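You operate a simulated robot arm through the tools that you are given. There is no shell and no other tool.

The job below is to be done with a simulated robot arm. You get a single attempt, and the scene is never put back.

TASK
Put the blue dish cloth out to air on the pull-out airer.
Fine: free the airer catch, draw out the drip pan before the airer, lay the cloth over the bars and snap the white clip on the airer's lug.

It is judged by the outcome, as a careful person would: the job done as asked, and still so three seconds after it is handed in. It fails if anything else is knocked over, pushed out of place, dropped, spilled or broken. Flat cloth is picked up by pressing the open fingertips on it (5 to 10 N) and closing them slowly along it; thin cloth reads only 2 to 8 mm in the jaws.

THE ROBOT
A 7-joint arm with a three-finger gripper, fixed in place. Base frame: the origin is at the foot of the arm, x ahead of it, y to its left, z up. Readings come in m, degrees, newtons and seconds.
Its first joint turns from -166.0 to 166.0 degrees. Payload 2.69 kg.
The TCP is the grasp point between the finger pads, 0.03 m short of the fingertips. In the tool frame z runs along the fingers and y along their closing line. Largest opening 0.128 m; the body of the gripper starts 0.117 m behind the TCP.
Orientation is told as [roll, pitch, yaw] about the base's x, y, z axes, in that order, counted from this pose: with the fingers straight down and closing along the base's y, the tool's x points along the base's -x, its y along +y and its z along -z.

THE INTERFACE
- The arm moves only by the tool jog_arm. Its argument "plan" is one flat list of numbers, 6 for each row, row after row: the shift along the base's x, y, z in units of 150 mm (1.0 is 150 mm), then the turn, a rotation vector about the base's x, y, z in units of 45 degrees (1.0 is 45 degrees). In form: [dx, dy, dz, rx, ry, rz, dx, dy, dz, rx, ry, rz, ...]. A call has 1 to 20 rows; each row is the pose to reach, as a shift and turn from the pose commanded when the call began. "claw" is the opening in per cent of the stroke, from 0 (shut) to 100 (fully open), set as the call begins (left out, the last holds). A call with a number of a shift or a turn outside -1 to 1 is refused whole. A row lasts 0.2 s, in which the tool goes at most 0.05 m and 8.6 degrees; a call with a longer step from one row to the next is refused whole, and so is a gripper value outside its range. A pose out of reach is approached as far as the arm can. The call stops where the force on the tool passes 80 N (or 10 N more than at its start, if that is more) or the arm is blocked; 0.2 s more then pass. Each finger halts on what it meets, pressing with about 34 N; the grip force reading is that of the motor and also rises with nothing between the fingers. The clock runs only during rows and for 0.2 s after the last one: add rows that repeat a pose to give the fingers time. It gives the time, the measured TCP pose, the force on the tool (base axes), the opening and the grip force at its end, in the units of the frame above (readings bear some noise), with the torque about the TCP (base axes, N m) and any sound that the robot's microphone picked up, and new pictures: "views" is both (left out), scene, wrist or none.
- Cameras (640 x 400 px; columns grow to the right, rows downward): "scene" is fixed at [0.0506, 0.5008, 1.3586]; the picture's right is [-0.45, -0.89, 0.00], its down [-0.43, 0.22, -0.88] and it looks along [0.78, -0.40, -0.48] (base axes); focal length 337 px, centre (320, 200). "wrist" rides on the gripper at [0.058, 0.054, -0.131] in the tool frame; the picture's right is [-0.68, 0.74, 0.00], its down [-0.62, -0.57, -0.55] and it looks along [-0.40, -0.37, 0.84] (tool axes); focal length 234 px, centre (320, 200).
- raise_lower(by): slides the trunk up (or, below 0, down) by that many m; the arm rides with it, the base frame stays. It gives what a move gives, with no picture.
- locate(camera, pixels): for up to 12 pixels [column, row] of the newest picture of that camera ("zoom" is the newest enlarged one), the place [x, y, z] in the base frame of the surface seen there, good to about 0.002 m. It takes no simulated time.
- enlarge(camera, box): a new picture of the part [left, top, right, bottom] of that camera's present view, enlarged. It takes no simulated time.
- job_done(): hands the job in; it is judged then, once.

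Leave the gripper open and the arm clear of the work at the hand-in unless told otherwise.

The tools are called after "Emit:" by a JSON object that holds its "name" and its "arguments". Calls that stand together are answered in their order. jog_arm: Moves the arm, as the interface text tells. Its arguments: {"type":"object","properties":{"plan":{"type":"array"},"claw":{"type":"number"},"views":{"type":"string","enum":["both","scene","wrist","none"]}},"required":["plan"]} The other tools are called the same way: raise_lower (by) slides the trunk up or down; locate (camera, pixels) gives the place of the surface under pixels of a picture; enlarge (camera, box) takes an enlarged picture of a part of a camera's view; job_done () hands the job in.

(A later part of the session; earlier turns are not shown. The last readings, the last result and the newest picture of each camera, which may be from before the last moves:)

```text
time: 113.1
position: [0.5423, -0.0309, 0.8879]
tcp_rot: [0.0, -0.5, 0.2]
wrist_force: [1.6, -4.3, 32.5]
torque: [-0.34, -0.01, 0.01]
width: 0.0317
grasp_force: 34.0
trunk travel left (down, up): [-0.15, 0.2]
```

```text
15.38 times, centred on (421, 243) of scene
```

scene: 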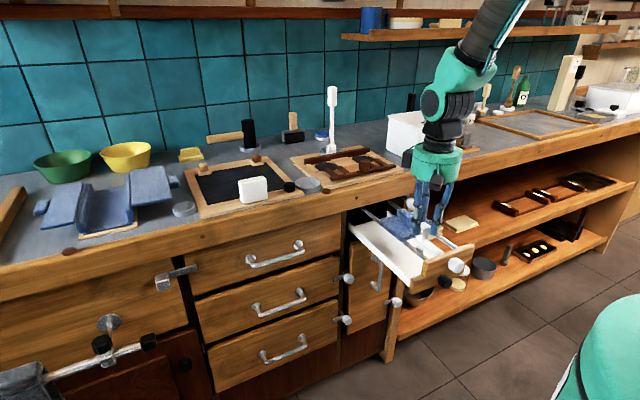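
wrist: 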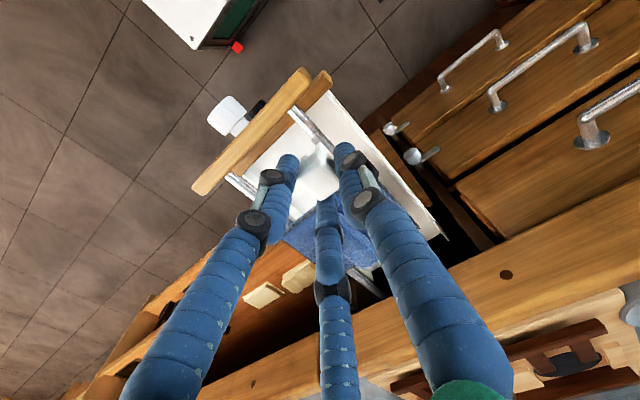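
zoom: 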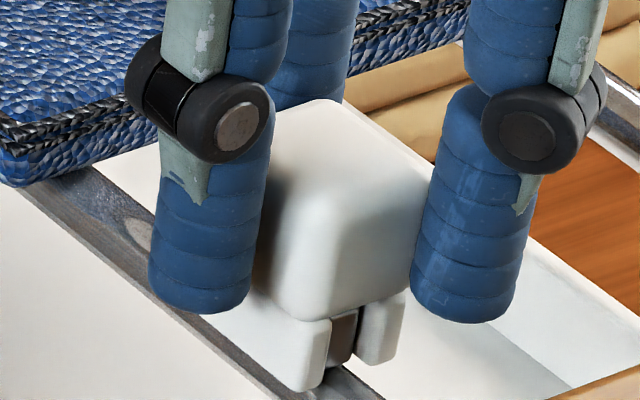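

32 N and nearly seated; no snap heard yet. Pressing a bit further in 1 mm steps.

Emit:
{"name": "jog_arm", "arguments": {"plan": [0, 0, -0.007, 0, 0, 0, 0, 0, -0.014, 0, 0, 0, 0, 0, -0.02, 0, 0, 0, 0, 0, -0.02, 0, 0, 0], "views": "none"}}

Emit:
{"name": "enlarge", "arguments": {"camera": "scene", "box": [405, 230, 437, 256]}}

```text
time: 114.1
position: [0.5414, -0.0301, 0.8838]
tcp_rot: [0.1, -0.4, 0.2]
wrist_force: [1.3, -7.2, 29.6]
torque: [-0.55, 0.02, -0.01]
width: 0.0316
grasp_force: 34.3
trunk travel left (down, up): [-0.15, 0.2]
```

```text
15.38 times, centred on (421, 243) of scene
```

zoom: 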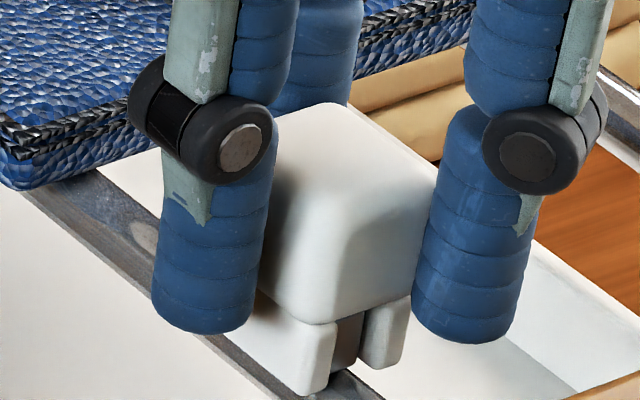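

The fingers slipped slightly down the clip at 30 N. I'll measure how far the head is above the lug now.

Emit:
{"name": "locate", "arguments": {"camera": "zoom", "pixels": [[340, 312], [340, 330], [345, 350], [320, 345], [315, 388], [380, 360], [325, 125], [345, 180], [330, 150], [300, 330], [400, 330], [350, 365]]}}

```text
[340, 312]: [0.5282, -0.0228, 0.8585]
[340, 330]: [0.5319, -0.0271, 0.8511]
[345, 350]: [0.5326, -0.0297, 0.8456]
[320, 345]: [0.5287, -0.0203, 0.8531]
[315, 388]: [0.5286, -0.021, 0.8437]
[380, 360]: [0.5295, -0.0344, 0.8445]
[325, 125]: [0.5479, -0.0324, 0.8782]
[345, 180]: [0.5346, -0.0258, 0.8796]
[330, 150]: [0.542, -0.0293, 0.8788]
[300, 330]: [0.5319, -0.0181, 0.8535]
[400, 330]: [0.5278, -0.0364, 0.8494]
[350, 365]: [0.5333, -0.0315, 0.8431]
```

The head is about 2 mm above the lug top, and the grip slips at ~30 N. I'll release, rise, close the fingers and press the clip home from above.

Emit:
{"name": "jog_arm", "arguments": {"plan": [0, 0, 0.015, 0, 0, 0, 0, 0, 0.015, 0, 0, 0], "claw": 38, "views": "none"}}

Emit:
{"name": "jog_arm", "arguments": {"plan": [0, 0, 0.05, 0, 0, 0, 0, 0, 0.12, 0, 0, 0, 0, 0, 0.2, 0, 0, 0, 0, 0, 0.3, 0, 0, 0, 0, 0, 0.4, 0, 0, 0], "views": "both"}}

Emit:
{"name": "enlarge", "arguments": {"camera": "scene", "box": [395, 220, 443, 260]}}

```text
time: 114.7
position: [0.5404, -0.0303, 0.8865]
tcp_rot: [0.0, -0.3, 0.2]
wrist_force: [-0.4, 1.2, 0.4]
torque: [-0.04, -0.01, 0.03]
width: 0.0487
grasp_force: 0.1
trunk travel left (down, up): [-0.15, 0.2]
```

```text
time: 115.9
position: [0.5426, -0.0308, 0.9463]
tcp_rot: [-0.1, -0.3, 0.2]
wrist_force: [0.7, 0.5, -0.4]
torque: [-0.02, 0.0, -0.04]
width: 0.0488
grasp_force: 0.1
trunk travel left (down, up): [-0.15, 0.2]
```

scene: 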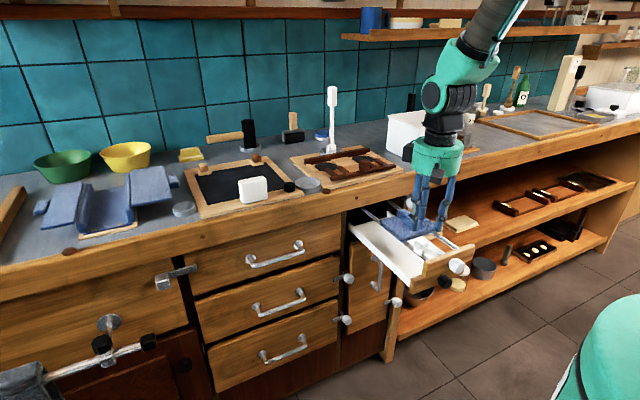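
wrist: 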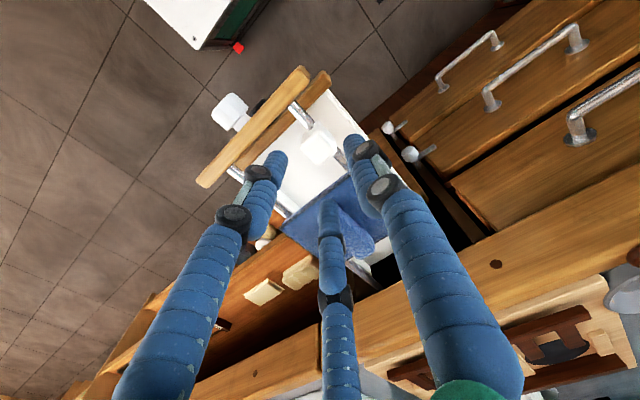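

```text
10.00 times, centred on (419, 240) of scene
```

zoom: 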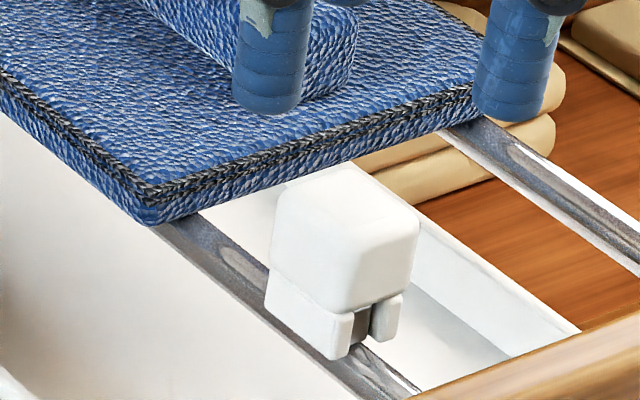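

The clip stands straight on the lug. Measuring its top before pressing.

Emit:
{"name": "locate", "arguments": {"camera": "zoom", "pixels": [[350, 200], [300, 185], [345, 168], [405, 215], [350, 240], [275, 200], [415, 230], [340, 350], [350, 310], [360, 325], [390, 310], [345, 300]]}}

```text
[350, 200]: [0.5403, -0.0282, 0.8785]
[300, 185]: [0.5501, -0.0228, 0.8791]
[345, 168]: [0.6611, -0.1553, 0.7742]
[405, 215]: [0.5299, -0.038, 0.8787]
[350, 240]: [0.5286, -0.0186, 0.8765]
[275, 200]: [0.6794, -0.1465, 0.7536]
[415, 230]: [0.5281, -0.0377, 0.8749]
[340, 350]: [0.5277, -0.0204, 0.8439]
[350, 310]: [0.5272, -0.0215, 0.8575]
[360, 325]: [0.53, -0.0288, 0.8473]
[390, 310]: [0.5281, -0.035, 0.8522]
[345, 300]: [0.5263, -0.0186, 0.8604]
```

Closing the fingers, centring over the head (0.540, −0.0283), and pressing down gently onto it.

Emit:
{"name": "jog_arm", "arguments": {"plan": [-0.018, 0.016, 0, 0, 0, 0, -0.018, 0.016, -0.06, 0, 0, 0, -0.018, 0.016, -0.12, 0, 0, 0, -0.018, 0.016, -0.18, 0, 0, 0, -0.018, 0.016, -0.22, 0, 0, 0, -0.018, 0.016, -0.22, 0, 0, 0], "claw": 0, "views": "both"}}

Emit:
{"name": "enlarge", "arguments": {"camera": "scene", "box": [395, 210, 443, 255]}}

```text
time: 117.3
position: [0.538, -0.0289, 0.9116]
tcp_rot: [-0.2, -0.3, 0.1]
wrist_force: [0.0, -1.0, -0.3]
torque: [0.0, -0.01, -0.03]
width: 0.002
grasp_force: 31.7
trunk travel left (down, up): [-0.15, 0.2]
```

scene: 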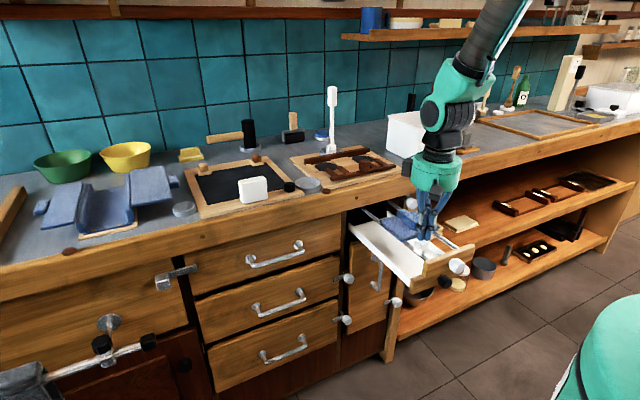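
wrist: 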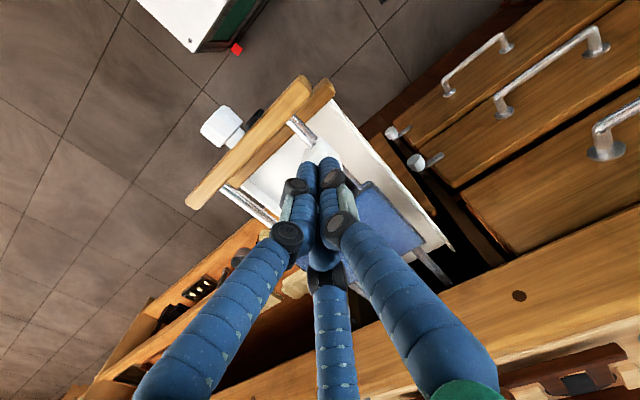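

```text
8.89 times, centred on (419, 232) of scene
```

zoom: 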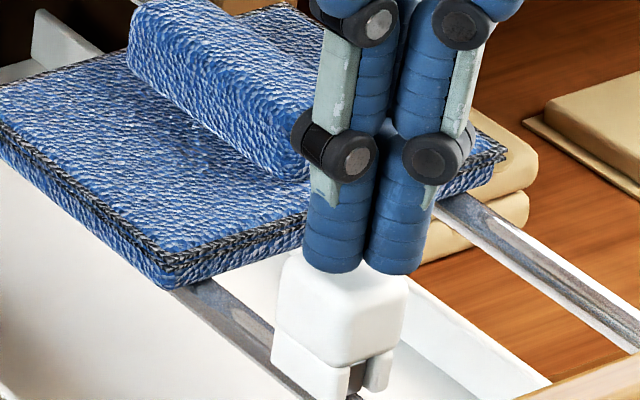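

Fingertips are just above the head. Pressing in 1 mm steps; the 80 N guard will stop it if hard.

Emit:
{"name": "jog_arm", "arguments": {"plan": [0, 0, -0.015, 0, 0, 0, 0, 0, -0.022, 0, 0, 0, 0, 0, -0.029, 0, 0, 0, 0, 0, -0.036, 0, 0, 0, 0, 0, -0.036, 0, 0, 0], "views": "none"}}

Emit:
{"name": "enlarge", "arguments": {"camera": "scene", "box": [395, 210, 443, 255]}}

```text
time: 118.5
position: [0.539, -0.0277, 0.909]
tcp_rot: [0.0, -0.3, 0.2]
wrist_force: [0.4, -0.2, 0.1]
torque: [-0.01, -0.01, 0.0]
width: 0.0021
grasp_force: 31.5
trunk travel left (down, up): [-0.15, 0.2]
```

```text
8.89 times, centred on (419, 232) of scene
```

zoom: 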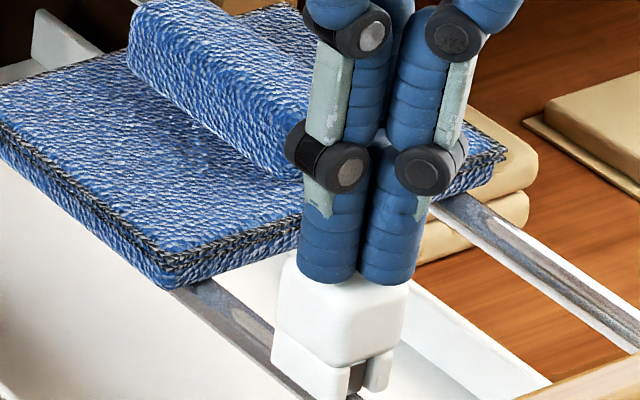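

Just touching. Pressing on.

Emit:
{"name": "jog_arm", "arguments": {"plan": [0, 0, -0.007, 0, 0, 0, 0, 0, -0.014, 0, 0, 0, 0, 0, -0.021, 0, 0, 0, 0, 0, -0.028, 0, 0, 0, 0, 0, -0.035, 0, 0, 0, 0, 0, -0.035, 0, 0, 0], "views": "none"}}

Emit:
{"name": "enlarge", "arguments": {"camera": "scene", "box": [395, 210, 443, 255]}}

```text
time: 119.9
position: [0.5399, -0.0273, 0.9055]
tcp_rot: [-0.1, -0.6, 0.1]
wrist_force: [2.4, -9.3, 41.4]
torque: [-0.51, 0.0, 0.0]
width: 0.006
grasp_force: 31.5
trunk travel left (down, up): [-0.15, 0.2]
```

```text
8.89 times, centred on (419, 232) of scene
```

zoom: 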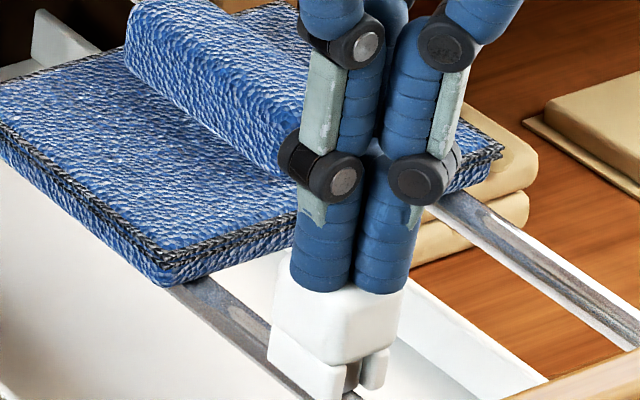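

41 N now; the clip went ~1 mm down. A bit more, up to about 65–70 N.

Emit:
{"name": "jog_arm", "arguments": {"plan": [0, 0, -0.007, 0, 0, 0, 0, 0, -0.014, 0, 0, 0, 0, 0, -0.02, 0, 0, 0, 0, 0, -0.02, 0, 0, 0], "views": "none"}}

Emit:
{"name": "enlarge", "arguments": {"camera": "scene", "box": [395, 210, 443, 255]}}

```text
time: 120.7
position: [0.5446, -0.0288, 0.9051]
tcp_rot: [-0.1, -1.0, 0.1]
wrist_force: [1.1, -3.3, 28.0]
torque: [-0.2, 0.05, -0.01]
width: 0.006
grasp_force: 31.0
trunk travel left (down, up): [-0.15, 0.2]
stopped in row 4: the force on the tool passed its limit at 84 N (the readings are from after the stop); the commanded pose is now the measured one
```

```text
8.89 times, centred on (419, 232) of scene
```

zoom: 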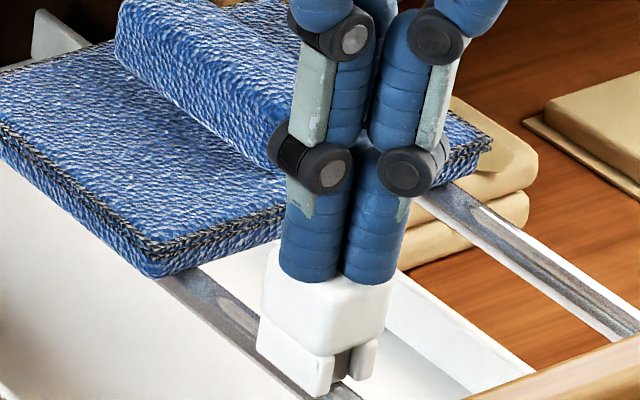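

Stopped at 84 N. I'll lift off and measure how the clip is seated and whether the airer has shifted.

Emit:
{"name": "jog_arm", "arguments": {"plan": [0, 0, 0.05, 0, 0, 0, 0, 0, 0.15, 0, 0, 0, 0, 0, 0.3, 0, 0, 0, -0.1, 0.1, 0.5, 0, 0, 0, -0.1, 0.1, 0.7, 0, 0, 0], "views": "both"}}

Emit:
{"name": "enlarge", "arguments": {"camera": "scene", "box": [395, 220, 443, 260]}}

```text
time: 121.9
position: [0.5254, -0.0148, 1.0057]
tcp_rot: [-0.1, -0.6, 0.1]
wrist_force: [0.1, 0.2, 0.2]
torque: [-0.02, -0.03, 0.0]
width: 0.0023
grasp_force: 31.9
trunk travel left (down, up): [-0.15, 0.2]
```

scene: 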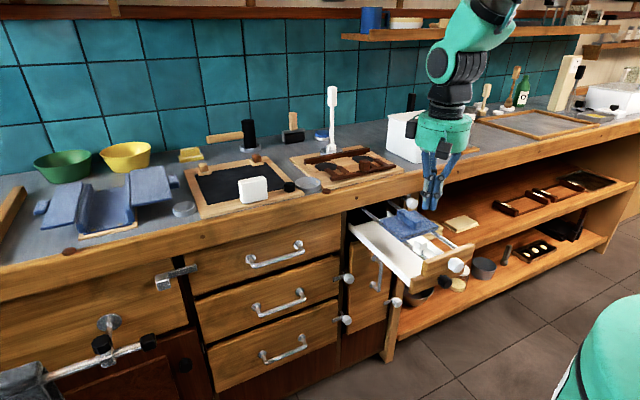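
wrist: 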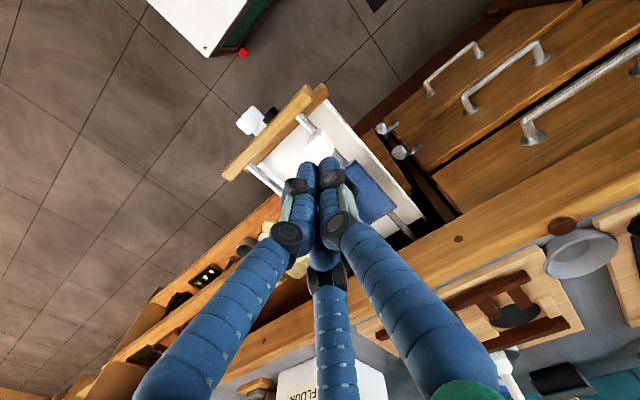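

```text
10.00 times, centred on (419, 240) of scene
```

zoom: 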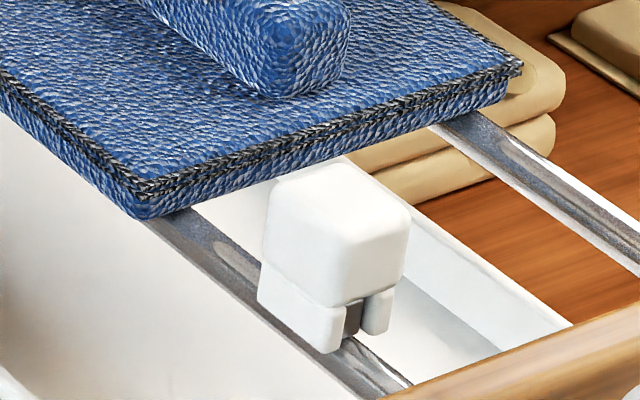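

Emit:
{"name": "locate", "arguments": {"camera": "zoom", "pixels": [[340, 190], [300, 180], [390, 205], [340, 235], [330, 345], [335, 310], [350, 315], [375, 310], [345, 298], [550, 350], [410, 385], [150, 200]]}}

Emit:
{"name": "enlarge", "arguments": {"camera": "scene", "box": [345, 190, 505, 290]}}

```text
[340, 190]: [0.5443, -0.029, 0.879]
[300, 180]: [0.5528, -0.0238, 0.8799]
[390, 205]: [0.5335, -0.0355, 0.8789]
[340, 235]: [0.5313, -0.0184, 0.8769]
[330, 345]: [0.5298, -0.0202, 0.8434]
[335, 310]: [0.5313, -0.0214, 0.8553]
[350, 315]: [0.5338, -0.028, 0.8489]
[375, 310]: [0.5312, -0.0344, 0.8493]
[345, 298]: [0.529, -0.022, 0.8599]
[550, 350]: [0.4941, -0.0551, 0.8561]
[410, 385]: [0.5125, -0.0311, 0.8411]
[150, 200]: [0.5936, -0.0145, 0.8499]
```

```text
4.00 times, centred on (425, 240) of scene
```

zoom: 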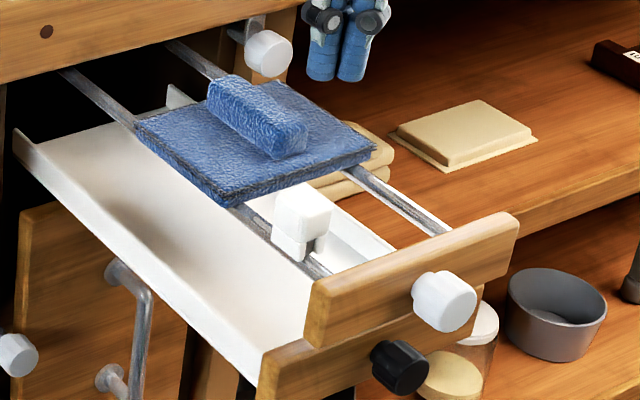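

The head top is unchanged at 0.879, i.e. it is at its stop, but no snap sound was reported. I'll look closely at the clip and lug.

Emit:
{"name": "enlarge", "arguments": {"camera": "scene", "box": [418, 242, 434, 257]}}

Emit:
{"name": "enlarge", "arguments": {"camera": "wrist", "box": [270, 90, 400, 180]}}

```text
16.00 times, centred on (426, 250) of scene
```

zoom: 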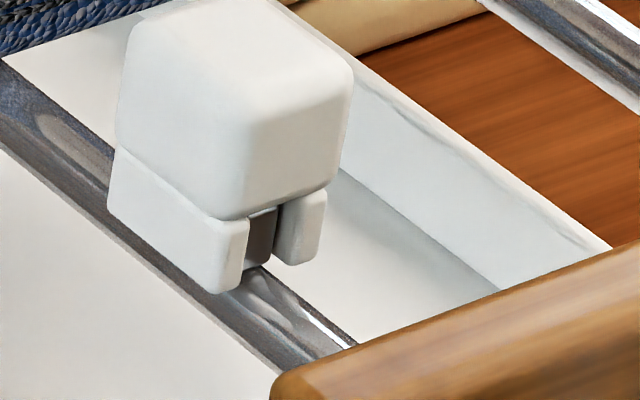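

```text
4.44 times, centred on (335, 135) of wrist
```

zoom: 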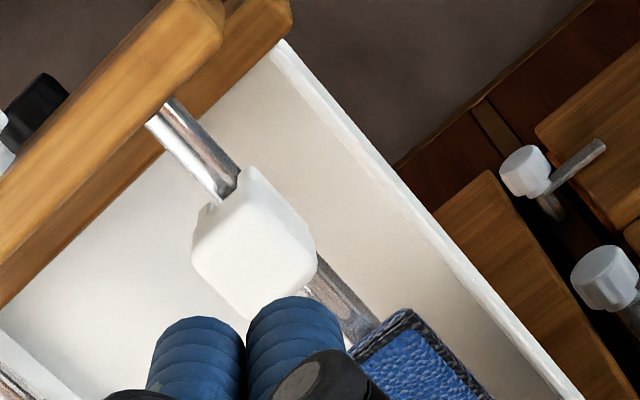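

The legs straddle the lug and rest on the bar. To find out whether it has really snapped, I'll regrip the clip's head and tug up very lightly.

Emit:
{"name": "jog_arm", "arguments": {"plan": [0.06, -0.05, -0.1, 0, 0, 0, 0.117, -0.105, -0.25, 0, 0, 0, 0.117, -0.105, -0.4, 0, 0, 0, 0.117, -0.105, -0.5, 0, 0, 0, 0.117, -0.105, -0.5, 0, 0, 0], "claw": 40, "views": "wrist"}}

Emit:
{"name": "enlarge", "arguments": {"camera": "wrist", "box": [250, 90, 390, 210]}}

```text
time: 123.1
position: [0.5448, -0.0305, 0.9326]
tcp_rot: [-0.1, -0.7, 0.1]
wrist_force: [-0.7, -0.7, -0.3]
torque: [0.01, 0.04, -0.01]
width: 0.0514
grasp_force: 0.1
trunk travel left (down, up): [-0.15, 0.2]
```

wrist: 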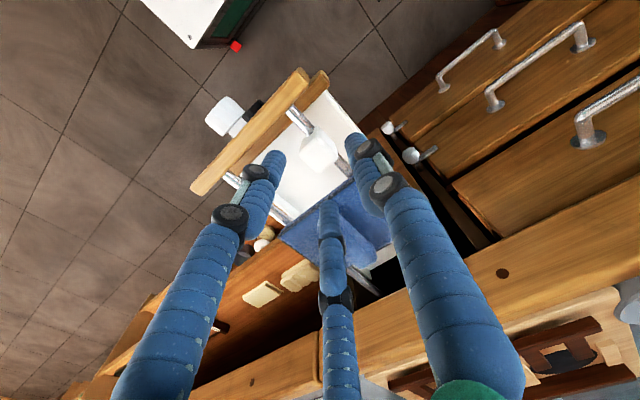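

```text
3.33 times, centred on (320, 150) of wrist
```

zoom: 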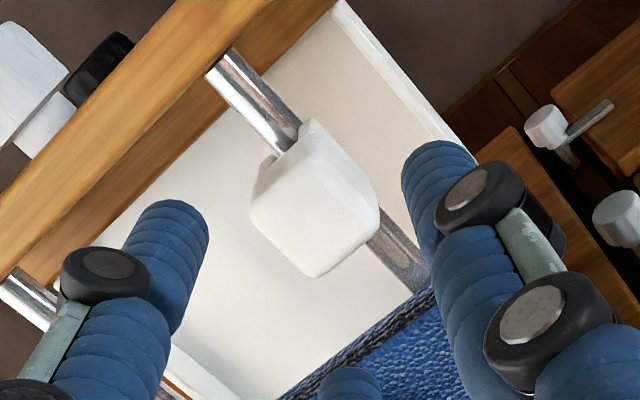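

Aligned. Descending to the head and closing.

Emit:
{"name": "jog_arm", "arguments": {"plan": [-0.008, 0, -0.1, 0, 0, 0, -0.012, 0, -0.2, 0, 0, 0, -0.012, 0, -0.28, 0, 0, 0, -0.012, 0, -0.28, 0, 0, 0], "claw": 36, "views": "none"}}

Emit:
{"name": "enlarge", "arguments": {"camera": "scene", "box": [395, 215, 443, 260]}}

```text
time: 124.1
position: [0.5426, -0.0285, 0.8918]
tcp_rot: [-0.1, -0.6, 0.3]
wrist_force: [0.8, 0.6, -0.5]
torque: [0.01, 0.01, -0.02]
width: 0.046
grasp_force: 0.0
trunk travel left (down, up): [-0.15, 0.2]
```

```text
8.89 times, centred on (419, 238) of scene
```

zoom: 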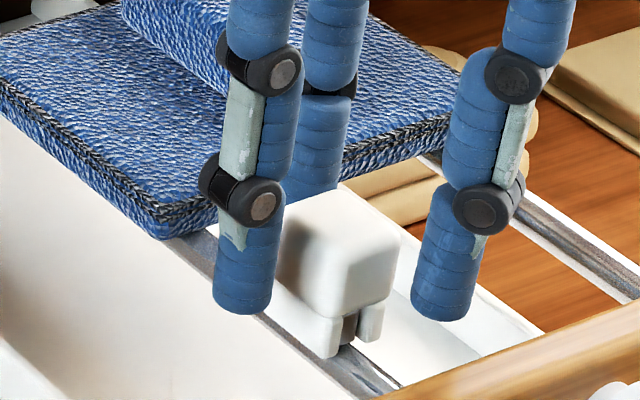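

Emit:
{"name": "jog_arm", "arguments": {"plan": [0, -0.01, -0.01, 0, 0, 0, 0, -0.01, -0.01, 0, 0, 0, 0, -0.01, -0.01, 0, 0, 0], "claw": 0, "views": "none"}}

```text
time: 124.9
position: [0.5428, -0.03, 0.8897]
tcp_rot: [-0.1, -0.7, 0.2]
wrist_force: [0.1, 17.4, 18.6]
torque: [0.84, 0.04, 0.05]
width: 0.0311
grasp_force: 33.7
trunk travel left (down, up): [-0.15, 0.2]
```

Gripped (31 mm). The side load shows the clip is held by the lug. Tugging up in 1 mm steps.

Emit:
{"name": "jog_arm", "arguments": {"plan": [0, 0, 0.007, 0, 0, 0, 0, 0, 0.014, 0, 0, 0, 0, 0, 0.014, 0, 0, 0], "views": "none"}}

Emit:
{"name": "enlarge", "arguments": {"camera": "scene", "box": [395, 215, 443, 260]}}

```text
time: 125.7
position: [0.541, -0.0302, 0.8901]
tcp_rot: [-0.1, -0.5, 0.2]
wrist_force: [-0.8, -0.4, -11.4]
torque: [-0.06, 0.02, 0.01]
width: 0.0314
grasp_force: 34.0
trunk travel left (down, up): [-0.15, 0.2]
```

```text
8.89 times, centred on (419, 238) of scene
```

zoom: 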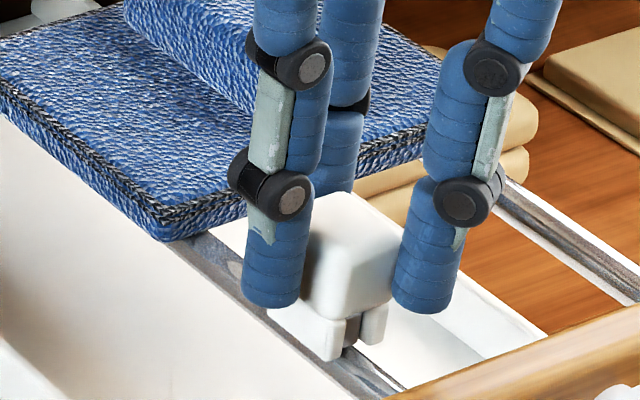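

It resists with 11 N upward pull and no side load, so it is held on the lug. I check that it has not lifted.

Emit:
{"name": "locate", "arguments": {"camera": "zoom", "pixels": [[350, 225], [340, 205], [360, 245], [345, 325], [330, 350], [350, 335]]}}

```text
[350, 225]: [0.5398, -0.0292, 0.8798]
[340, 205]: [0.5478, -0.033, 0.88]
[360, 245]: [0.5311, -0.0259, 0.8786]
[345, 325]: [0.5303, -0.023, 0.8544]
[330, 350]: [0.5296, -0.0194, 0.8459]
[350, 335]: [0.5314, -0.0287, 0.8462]
```

Not lifted. One slightly firmer tug (about 1 mm more) to tell a real snap from loose friction.

Emit:
{"name": "jog_arm", "arguments": {"plan": [0, 0, 0.005, 0, 0, 0, 0, 0, 0.007, 0, 0, 0], "views": "none"}}

Emit:
{"name": "enlarge", "arguments": {"camera": "scene", "box": [395, 215, 443, 260]}}

```text
time: 126.3
position: [0.5434, -0.03, 0.8932]
tcp_rot: [0.0, -0.7, 0.2]
wrist_force: [1.4, -6.7, 0.0]
torque: [-0.38, 0.0, -0.02]
width: 0.0316
grasp_force: 33.9
trunk travel left (down, up): [-0.15, 0.2]
```

```text
8.89 times, centred on (419, 238) of scene
```

zoom: 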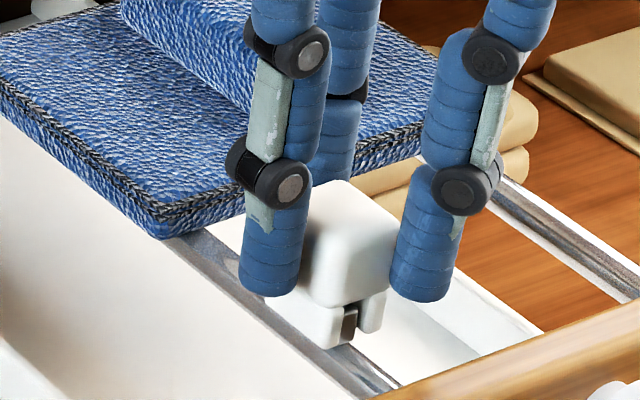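

It slid up at about 12 N, so that was only friction: it is not snapped yet. I'll study the bar and lug geometry right there to see what stops it.

Emit:
{"name": "enlarge", "arguments": {"camera": "scene", "box": [420, 244, 440, 260]}}

```text
16.00 times, centred on (430, 252) of scene
```

zoom: 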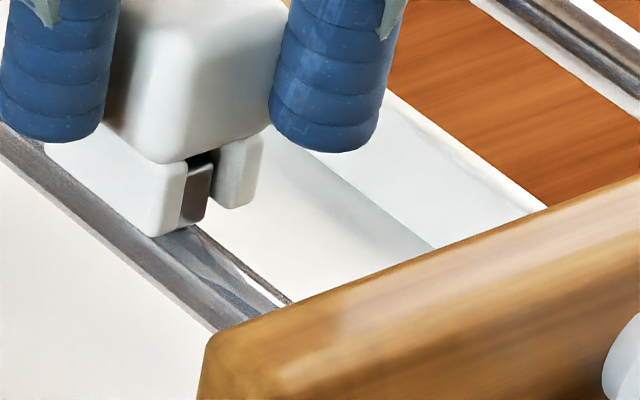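

Emit:
{"name": "locate", "arguments": {"camera": "zoom", "pixels": [[150, 250], [165, 245], [180, 240], [200, 240], [215, 245], [225, 240], [190, 280], [210, 270], [230, 265], [245, 275], [205, 310], [270, 285]]}}

Emit:
{"name": "locate", "arguments": {"camera": "zoom", "pixels": [[160, 230], [170, 232], [180, 215], [195, 215], [205, 195], [198, 165], [225, 205], [240, 205], [250, 190], [200, 60], [130, 235], [215, 190]]}}

```text
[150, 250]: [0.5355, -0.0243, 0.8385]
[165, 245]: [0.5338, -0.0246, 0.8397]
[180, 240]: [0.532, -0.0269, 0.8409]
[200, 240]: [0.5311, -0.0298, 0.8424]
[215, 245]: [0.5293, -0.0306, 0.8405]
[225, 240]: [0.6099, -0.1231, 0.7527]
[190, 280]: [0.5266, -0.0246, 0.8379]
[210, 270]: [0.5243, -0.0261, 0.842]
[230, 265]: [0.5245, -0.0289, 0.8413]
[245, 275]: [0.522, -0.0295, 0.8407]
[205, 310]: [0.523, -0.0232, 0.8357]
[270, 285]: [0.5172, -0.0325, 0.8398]
```

```text
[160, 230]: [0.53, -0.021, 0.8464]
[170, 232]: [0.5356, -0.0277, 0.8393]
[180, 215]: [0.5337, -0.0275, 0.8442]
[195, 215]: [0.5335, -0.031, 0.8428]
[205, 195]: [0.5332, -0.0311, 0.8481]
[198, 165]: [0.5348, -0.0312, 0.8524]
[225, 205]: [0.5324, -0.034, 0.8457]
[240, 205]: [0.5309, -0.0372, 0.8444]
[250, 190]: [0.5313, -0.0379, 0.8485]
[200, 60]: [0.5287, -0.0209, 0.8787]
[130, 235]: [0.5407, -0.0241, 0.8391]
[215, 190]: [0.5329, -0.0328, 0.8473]
```

The rod under the lug stops the legs; the clip was ~1 mm too far +y (right leg rubbing the lug) and ~1.3 mm too far −x. I recentre it while it is only partly on.

Emit:
{"name": "jog_arm", "arguments": {"plan": [0.009, -0.006, 0.01, 0, 0, 0, 0.009, -0.006, 0.01, 0, 0, 0], "views": "none"}}

Emit:
{"name": "enlarge", "arguments": {"camera": "scene", "box": [414, 240, 434, 256]}}

```text
time: 126.9
position: [0.5445, -0.0301, 0.895]
tcp_rot: [0.0, -0.6, 0.2]
wrist_force: [-1.2, 9.0, -1.6]
torque: [0.42, 0.06, 0.0]
width: 0.0314
grasp_force: 34.1
trunk travel left (down, up): [-0.15, 0.2]
```

```text
16.00 times, centred on (424, 248) of scene
```

zoom: 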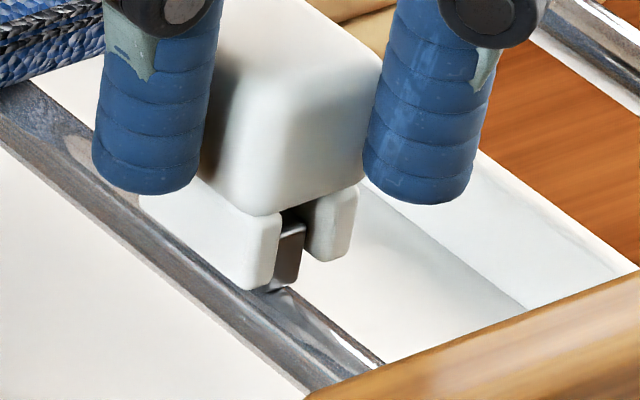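

Now the left leg rubs (Fy +9). The fit is snug: I centre between the two (+0.5 mm) and check.

Emit:
{"name": "jog_arm", "arguments": {"plan": [0, 0.0035, 0, 0, 0, 0, 0, 0.0035, 0, 0, 0, 0], "views": "none"}}

```text
time: 127.5
position: [0.543, -0.0291, 0.8958]
tcp_rot: [-0.1, -0.7, 0.2]
wrist_force: [1.7, 2.5, -1.8]
torque: [0.05, 0.04, 0.01]
width: 0.0314
grasp_force: 33.7
trunk travel left (down, up): [-0.15, 0.2]
```

Centred (2.5 N). Pressing down again in small steps.

Emit:
{"name": "jog_arm", "arguments": {"plan": [0, 0, -0.012, 0, 0, 0, 0, 0, -0.024, 0, 0, 0, 0, 0, -0.036, 0, 0, 0, 0, 0, -0.048, 0, 0, 0, 0, 0, -0.048, 0, 0, 0], "views": "none"}}

Emit:
{"name": "jog_arm", "arguments": {"plan": [0, 0, -0.006, 0, 0, 0, 0, 0, -0.012, 0, 0, 0, 0, 0, -0.016, 0, 0, 0, 0, 0, -0.016, 0, 0, 0], "views": "none"}}

Emit:
{"name": "enlarge", "arguments": {"camera": "scene", "box": [414, 240, 434, 256]}}

```text
time: 128.7
position: [0.5441, -0.0312, 0.8886]
tcp_rot: [-0.1, -1.0, 0.2]
wrist_force: [1.5, 5.6, 33.0]
torque: [-0.01, -0.02, -0.02]
width: 0.0316
grasp_force: 33.8
trunk travel left (down, up): [-0.15, 0.2]
```

```text
time: 129.7
position: [0.5423, -0.0313, 0.8844]
tcp_rot: [-0.1, -0.6, 0.1]
wrist_force: [1.6, -8.4, 28.0]
torque: [-0.81, 0.04, 0.03]
width: 0.0312
grasp_force: 33.7
trunk travel left (down, up): [-0.15, 0.2]
```

```text
16.00 times, centred on (424, 248) of scene
```

zoom: 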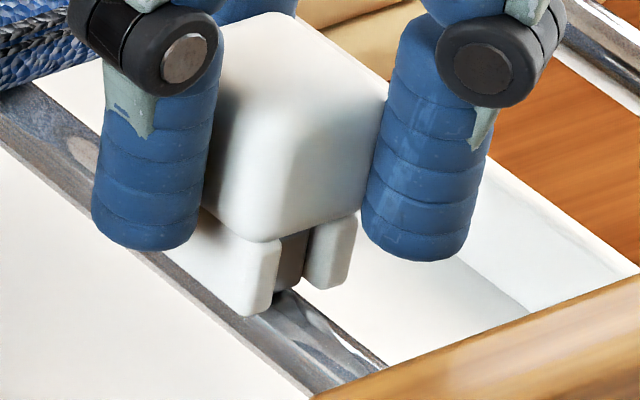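

Same stop at 33 N, then finger slip. The earlier release behaved like a detent letting go (force fell to zero), not plain friction. I'll do a very gentle tug (1–2 mm of arm travel) just to see if it is retained again.

Emit:
{"name": "jog_arm", "arguments": {"plan": [0, 0, 0.01, 0, 0, 0, 0, 0, 0.02, 0, 0, 0, 0, 0, 0.02, 0, 0, 0], "views": "none"}}

Emit:
{"name": "enlarge", "arguments": {"camera": "scene", "box": [414, 240, 434, 256]}}

```text
time: 130.5
position: [0.5427, -0.0313, 0.8878]
tcp_rot: [0.1, -0.7, 0.2]
wrist_force: [-1.9, -11.8, 3.2]
torque: [-0.83, 0.17, 0.02]
width: 0.0316
grasp_force: 33.6
trunk travel left (down, up): [-0.15, 0.2]
```

```text
16.00 times, centred on (424, 248) of scene
```

zoom: 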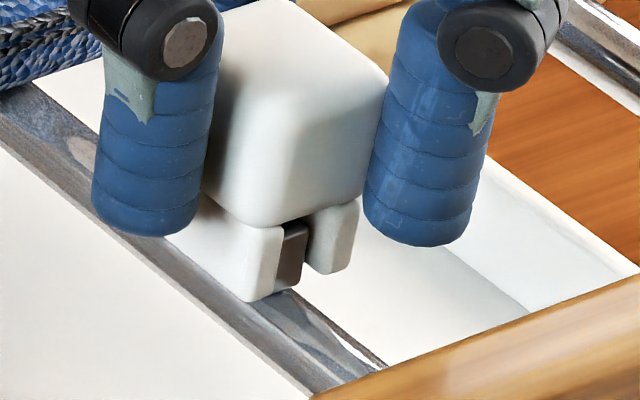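

Without retention this time: 33 N in-grip isn't enough, whereas after the firm press from above it did hold. So I'll seat it again, release, and press from above once more.

Emit:
{"name": "jog_arm", "arguments": {"plan": [0.003, -0.003, -0.006, 0, 0, 0, 0.003, -0.003, -0.012, 0, 0, 0, 0.003, -0.003, -0.012, 0, 0, 0], "views": "none"}}

Emit:
{"name": "jog_arm", "arguments": {"plan": [0, 0, 0, 0, 0, 0, 0, 0, 0, 0, 0, 0, 0, 0, 0.05, 0, 0, 0, 0, 0, 0.12, 0, 0, 0, 0, 0, 0.25, 0, 0, 0, 0, 0, 0.4, 0, 0, 0], "claw": 38, "views": "wrist"}}

Emit:
{"name": "enlarge", "arguments": {"camera": "scene", "box": [408, 232, 440, 258]}}

```text
time: 131.3
position: [0.5452, -0.031, 0.8861]
tcp_rot: [-0.1, -0.7, 0.2]
wrist_force: [-0.5, -8.8, 7.7]
torque: [-0.64, 0.13, -0.01]
width: 0.0316
grasp_force: 34.3
trunk travel left (down, up): [-0.15, 0.2]
```

```text
time: 132.7
position: [0.5426, -0.0316, 0.9452]
tcp_rot: [-0.1, -0.6, 0.2]
wrist_force: [0.6, -0.6, 0.6]
torque: [0.02, -0.03, 0.02]
width: 0.0489
grasp_force: 0.1
trunk travel left (down, up): [-0.15, 0.2]
```

wrist: 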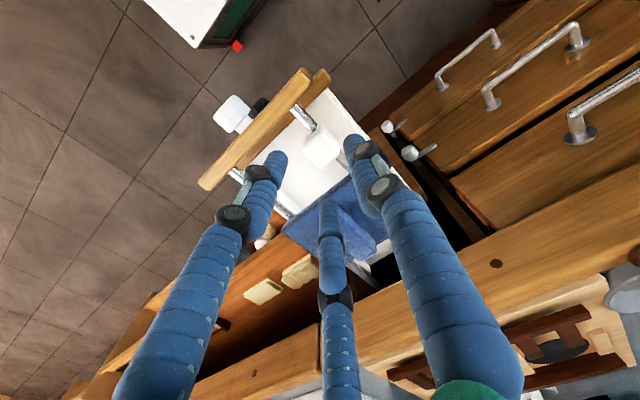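

```text
15.38 times, centred on (424, 245) of scene
```

zoom: 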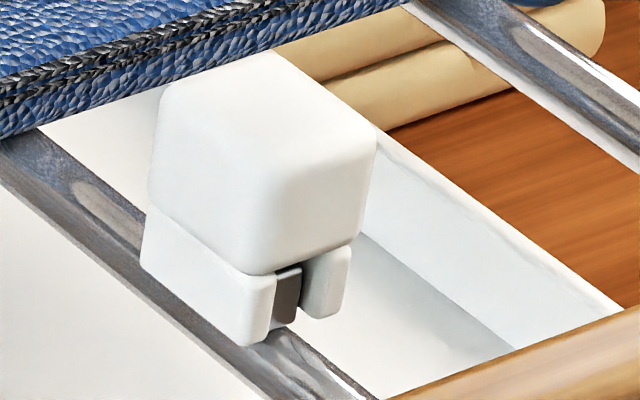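

Clip stands upright on the lug. Measuring its top and centre.

Emit:
{"name": "locate", "arguments": {"camera": "zoom", "pixels": [[265, 110], [200, 90], [260, 60], [350, 130], [265, 165], [160, 130], [372, 150], [265, 340], [290, 300], [265, 300], [320, 300], [288, 270]]}}

```text
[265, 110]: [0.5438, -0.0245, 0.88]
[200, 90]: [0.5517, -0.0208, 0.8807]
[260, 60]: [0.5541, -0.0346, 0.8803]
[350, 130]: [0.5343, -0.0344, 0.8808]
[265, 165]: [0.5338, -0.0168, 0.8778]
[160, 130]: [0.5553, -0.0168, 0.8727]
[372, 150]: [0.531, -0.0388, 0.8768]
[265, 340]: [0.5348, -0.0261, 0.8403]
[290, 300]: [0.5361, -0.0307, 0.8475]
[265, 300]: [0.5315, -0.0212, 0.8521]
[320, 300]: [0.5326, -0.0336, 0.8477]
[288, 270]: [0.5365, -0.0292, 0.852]
```

Head centre (0.544, −0.0278), top 0.8805. Closing the fingers, centring, and coming down to touch.

Emit:
{"name": "jog_arm", "arguments": {"plan": [0.009, 0.022, 0, 0, 0, 0, 0.009, 0.022, -0.06, 0, 0, 0, 0.009, 0.022, -0.12, 0, 0, 0, 0.009, 0.022, -0.17, 0, 0, 0, 0.009, 0.022, -0.21, 0, 0, 0, 0.009, 0.022, -0.23, 0, 0, 0, 0.009, 0.022, -0.23, 0, 0, 0], "claw": 0, "views": "none"}}

Emit:
{"name": "enlarge", "arguments": {"camera": "scene", "box": [408, 222, 440, 258]}}

```text
time: 134.3
position: [0.5435, -0.0288, 0.9116]
tcp_rot: [-0.1, -0.7, 0.2]
wrist_force: [-1.0, 0.7, -0.2]
torque: [-0.01, 0.0, -0.02]
width: 0.002
grasp_force: 31.3
trunk travel left (down, up): [-0.15, 0.2]
```

```text
11.11 times, centred on (424, 240) of scene
```

zoom: 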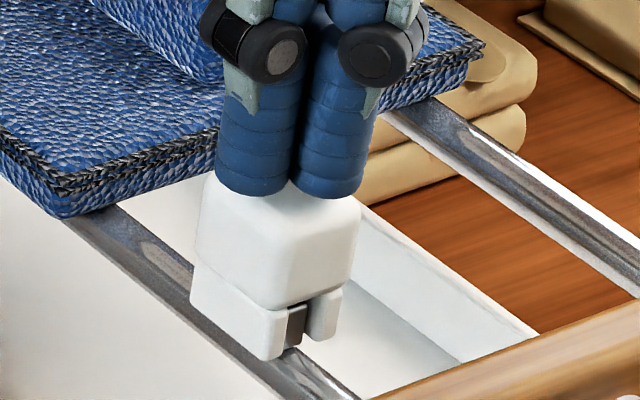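

Centred over the head. Pressing in ~0.7 mm steps.

Emit:
{"name": "jog_arm", "arguments": {"plan": [0, 0, -0.01, 0, 0, 0, 0, 0, -0.016, 0, 0, 0, 0, 0, -0.021, 0, 0, 0, 0, 0, -0.026, 0, 0, 0, 0, 0, -0.031, 0, 0, 0, 0, 0, -0.036, 0, 0, 0, 0, 0, -0.036, 0, 0, 0], "views": "none"}}

Emit:
{"name": "enlarge", "arguments": {"camera": "scene", "box": [408, 222, 440, 258]}}

```text
time: 135.9
position: [0.5453, -0.0277, 0.9056]
tcp_rot: [-0.1, -0.7, 0.3]
wrist_force: [0.4, -3.3, 7.8]
torque: [-0.11, 0.05, 0.0]
width: 0.0061
grasp_force: 31.1
trunk travel left (down, up): [-0.15, 0.2]
```

```text
11.11 times, centred on (424, 240) of scene
```

zoom: 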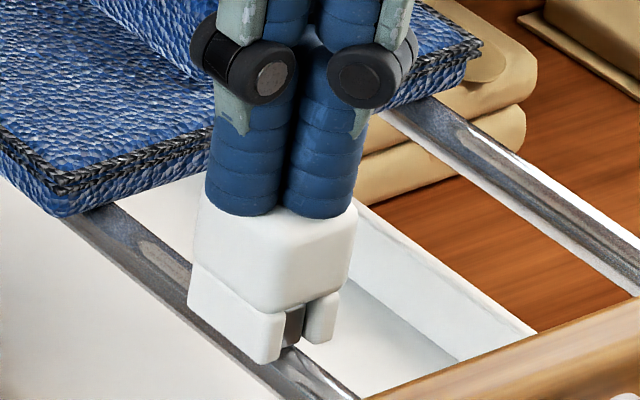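

Only 8 N so far. Continuing.

Emit:
{"name": "jog_arm", "arguments": {"plan": [0, 0, -0.005, 0, 0, 0, 0, 0, -0.01, 0, 0, 0, 0, 0, -0.015, 0, 0, 0, 0, 0, -0.02, 0, 0, 0, 0, 0, -0.02, 0, 0, 0], "views": "none"}}

Emit:
{"name": "enlarge", "arguments": {"camera": "scene", "box": [408, 222, 440, 258]}}

```text
time: 137.1
position: [0.5472, -0.0291, 0.9041]
tcp_rot: [-0.1, -0.9, 0.3]
wrist_force: [0.9, 3.5, 47.3]
torque: [0.06, 0.09, 0.01]
width: 0.0061
grasp_force: 31.4
trunk travel left (down, up): [-0.15, 0.2]
```

```text
11.11 times, centred on (424, 240) of scene
```

zoom: 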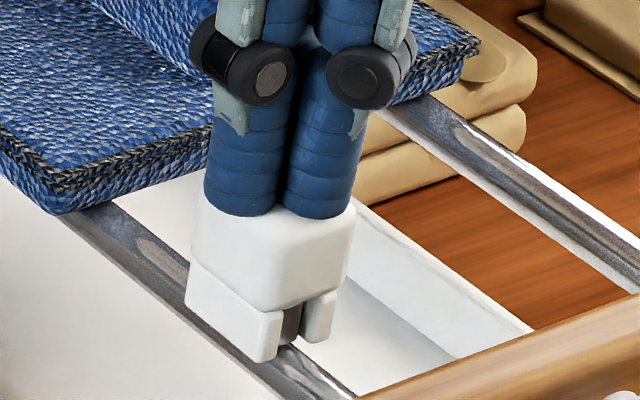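

47 N with the head now down on the lug. A final push toward ~75 N.

Emit:
{"name": "jog_arm", "arguments": {"plan": [0, 0, -0.004, 0, 0, 0, 0, 0, -0.008, 0, 0, 0, 0, 0, -0.012, 0, 0, 0, 0, 0, -0.014, 0, 0, 0], "views": "none"}}

Emit:
{"name": "enlarge", "arguments": {"camera": "scene", "box": [408, 222, 440, 258]}}

```text
time: 137.9
position: [0.5498, -0.0279, 0.9052]
tcp_rot: [-0.1, -1.3, 0.3]
wrist_force: [1.5, 7.1, 26.0]
torque: [0.19, 0.08, -0.02]
width: 0.0061
grasp_force: 31.6
trunk travel left (down, up): [-0.15, 0.2]
stopped in row 3: the force on the tool passed its limit at 82 N (the readings are from after the stop); the commanded pose is now the measured one
```

```text
11.11 times, centred on (424, 240) of scene
```

zoom: 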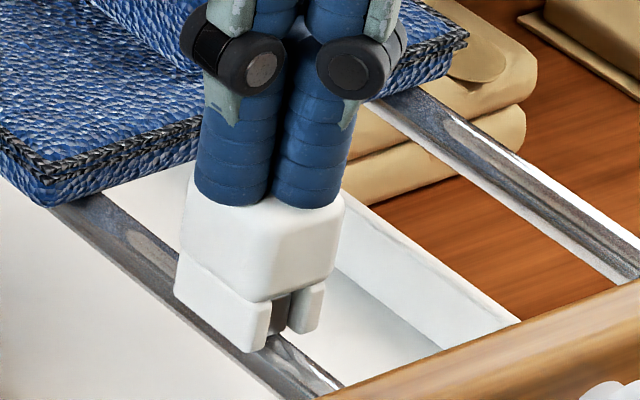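

82 N reached. I lift off, then check the seat and do a very light tug test.

Emit:
{"name": "jog_arm", "arguments": {"plan": [0, 0, 0.03, 0, 0, 0, 0, 0, 0.1, 0, 0, 0, 0, 0, 0.2, 0, 0, 0, 0, 0, 0.25, 0, 0, 0], "views": "none"}}

Emit:
{"name": "enlarge", "arguments": {"camera": "scene", "box": [408, 232, 440, 258]}}

```text
time: 138.9
position: [0.5474, -0.0291, 0.9411]
tcp_rot: [-0.1, -0.9, 0.3]
wrist_force: [0.4, 0.0, 0.6]
torque: [0.02, -0.03, -0.02]
width: 0.0023
grasp_force: 31.8
trunk travel left (down, up): [-0.15, 0.2]
```

```text
15.38 times, centred on (424, 245) of scene
```

zoom: 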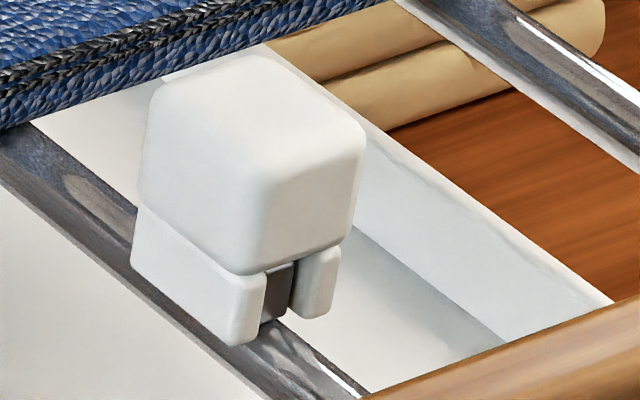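

Emit:
{"name": "locate", "arguments": {"camera": "zoom", "pixels": [[250, 110], [190, 90], [335, 130], [250, 165], [280, 290], [255, 290], [310, 285], [275, 268], [245, 335], [150, 140], [300, 310], [560, 330]]}}

```text
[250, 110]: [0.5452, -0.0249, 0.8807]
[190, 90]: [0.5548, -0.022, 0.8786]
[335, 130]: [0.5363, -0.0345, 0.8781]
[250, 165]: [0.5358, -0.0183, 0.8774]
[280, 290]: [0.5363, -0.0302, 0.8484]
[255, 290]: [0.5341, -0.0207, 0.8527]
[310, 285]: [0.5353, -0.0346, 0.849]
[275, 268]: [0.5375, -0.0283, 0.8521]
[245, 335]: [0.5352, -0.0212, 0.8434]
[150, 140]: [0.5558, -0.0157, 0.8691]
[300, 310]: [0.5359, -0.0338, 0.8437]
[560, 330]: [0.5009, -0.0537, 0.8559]
```

Head top 0.879, clip and lug centres agree within 0.5 mm. Gripping again for a light tug.

Emit:
{"name": "jog_arm", "arguments": {"plan": [0, -0.008, 0, 0, 0, 0, 0, -0.008, -0.1, 0, 0, 0, 0, -0.008, -0.2, 0, 0, 0, 0, -0.008, -0.3, 0, 0, 0, 0, -0.008, -0.345, 0, 0, 0, 0, -0.008, -0.345, 0, 0, 0], "claw": 36, "views": "none"}}

Emit:
{"name": "jog_arm", "arguments": {"plan": [0, 0, 0, 0, 0, 0, 0, 0, 0, 0, 0, 0, 0, 0, 0, 0, 0, 0], "claw": 0, "views": "none"}}

```text
time: 140.3
position: [0.5467, -0.0305, 0.8893]
tcp_rot: [-0.1, -0.9, 0.2]
wrist_force: [1.1, -0.3, -0.5]
torque: [-0.01, -0.01, -0.02]
width: 0.046
grasp_force: 0.0
trunk travel left (down, up): [-0.15, 0.2]
```

```text
time: 141.1
position: [0.5466, -0.0311, 0.8888]
tcp_rot: [0.0, -0.8, 0.1]
wrist_force: [-0.4, -9.0, -2.0]
torque: [-0.38, 0.06, -0.02]
width: 0.032
grasp_force: 34.7
trunk travel left (down, up): [-0.15, 0.2]
```

Emit:
{"name": "jog_arm", "arguments": {"plan": [0, 0, 0.005, 0, 0, 0, 0, 0, 0.005, 0, 0, 0], "views": "none"}}

Emit:
{"name": "jog_arm", "arguments": {"plan": [0, 0, 0.005, 0, 0, 0, 0, 0, 0.005, 0, 0, 0], "views": "none"}}

Emit:
{"name": "enlarge", "arguments": {"camera": "scene", "box": [408, 232, 440, 258]}}

```text
time: 141.7
position: [0.5475, -0.0308, 0.8905]
tcp_rot: [0.0, -1.0, 0.2]
wrist_force: [0.6, -20.1, 1.3]
torque: [-0.88, 0.0, -0.01]
width: 0.032
grasp_force: 33.6
trunk travel left (down, up): [-0.15, 0.2]
```

```text
time: 142.3
position: [0.5475, -0.031, 0.8908]
tcp_rot: [0.0, -0.9, 0.3]
wrist_force: [2.0, -17.2, -3.3]
torque: [-0.7, -0.03, -0.01]
width: 0.0322
grasp_force: 34.2
trunk travel left (down, up): [-0.15, 0.2]
```

```text
15.38 times, centred on (424, 245) of scene
```

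zoom: 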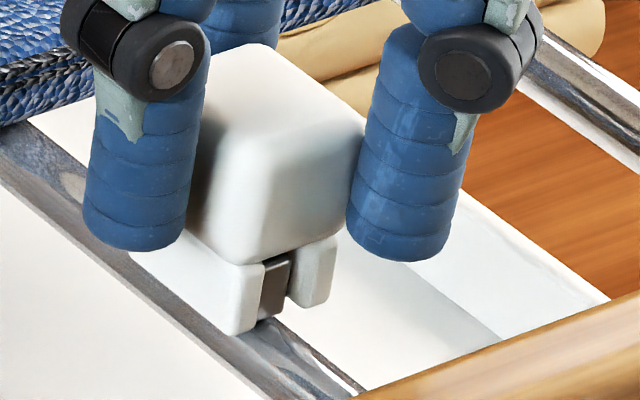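

There is mostly side load (Fy −17 N) and little retention, so it still isn't snapped. I'll release the grip and measure leg gap, lug and rod widths precisely to find the misalignment.

Emit:
{"name": "jog_arm", "arguments": {"plan": [0, 0, 0, 0, 0, 0, 0, 0, 0, 0, 0, 0, 0, 0, 0.06, 0, 0, 0, 0, 0, 0.15, 0, 0, 0, 0, 0, 0.3, 0, 0, 0], "claw": 38, "views": "none"}}

Emit:
{"name": "enlarge", "arguments": {"camera": "scene", "box": [416, 242, 436, 258]}}

```text
time: 143.5
position: [0.5464, -0.0287, 0.9363]
tcp_rot: [0.0, -0.9, 0.3]
wrist_force: [1.1, 0.3, 0.8]
torque: [0.0, 0.05, 0.03]
width: 0.0489
grasp_force: 0.0
trunk travel left (down, up): [-0.15, 0.2]
```

```text
16.00 times, centred on (426, 250) of scene
```

zoom: 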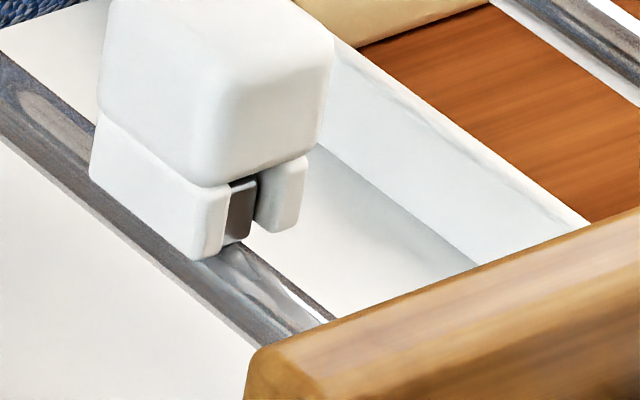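

Emit:
{"name": "locate", "arguments": {"camera": "zoom", "pixels": [[205, 220], [213, 220], [220, 220], [228, 215], [235, 215], [245, 212], [252, 208], [258, 205], [265, 205], [275, 205], [290, 200], [298, 195]]}}

Emit:
{"name": "locate", "arguments": {"camera": "zoom", "pixels": [[195, 225], [200, 245], [210, 255], [215, 250], [222, 235], [230, 240], [240, 235], [245, 190], [238, 183], [262, 190], [280, 222], [265, 225]]}}

Emit:
{"name": "locate", "arguments": {"camera": "zoom", "pixels": [[170, 260], [185, 265], [200, 262], [215, 262], [230, 255], [240, 250], [250, 250], [258, 262], [200, 290], [220, 285], [245, 280], [275, 275]]}}

```text
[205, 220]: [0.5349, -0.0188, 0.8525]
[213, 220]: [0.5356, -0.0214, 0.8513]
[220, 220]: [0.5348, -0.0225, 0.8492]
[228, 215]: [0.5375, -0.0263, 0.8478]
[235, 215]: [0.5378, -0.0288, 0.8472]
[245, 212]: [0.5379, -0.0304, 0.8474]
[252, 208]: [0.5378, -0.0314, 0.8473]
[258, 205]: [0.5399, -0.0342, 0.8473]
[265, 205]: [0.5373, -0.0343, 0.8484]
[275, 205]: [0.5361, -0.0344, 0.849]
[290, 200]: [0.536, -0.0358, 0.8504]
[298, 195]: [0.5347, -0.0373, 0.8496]
```

```text
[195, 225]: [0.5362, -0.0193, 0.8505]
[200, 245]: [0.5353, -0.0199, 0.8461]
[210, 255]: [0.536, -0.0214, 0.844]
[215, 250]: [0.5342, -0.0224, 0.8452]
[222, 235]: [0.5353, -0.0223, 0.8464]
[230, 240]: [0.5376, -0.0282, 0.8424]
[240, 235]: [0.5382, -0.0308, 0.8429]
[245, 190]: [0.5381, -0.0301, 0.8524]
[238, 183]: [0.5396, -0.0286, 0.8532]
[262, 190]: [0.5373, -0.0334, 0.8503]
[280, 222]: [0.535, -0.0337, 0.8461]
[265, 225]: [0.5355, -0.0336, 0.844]
```

```text
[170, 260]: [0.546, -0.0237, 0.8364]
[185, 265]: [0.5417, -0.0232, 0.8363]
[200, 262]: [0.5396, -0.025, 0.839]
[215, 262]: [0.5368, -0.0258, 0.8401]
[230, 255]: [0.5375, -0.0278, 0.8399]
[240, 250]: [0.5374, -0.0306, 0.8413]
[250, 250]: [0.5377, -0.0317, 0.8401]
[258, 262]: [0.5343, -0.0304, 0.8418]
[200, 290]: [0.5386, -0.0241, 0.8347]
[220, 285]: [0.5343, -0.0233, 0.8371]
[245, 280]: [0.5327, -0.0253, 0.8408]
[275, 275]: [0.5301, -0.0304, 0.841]
```

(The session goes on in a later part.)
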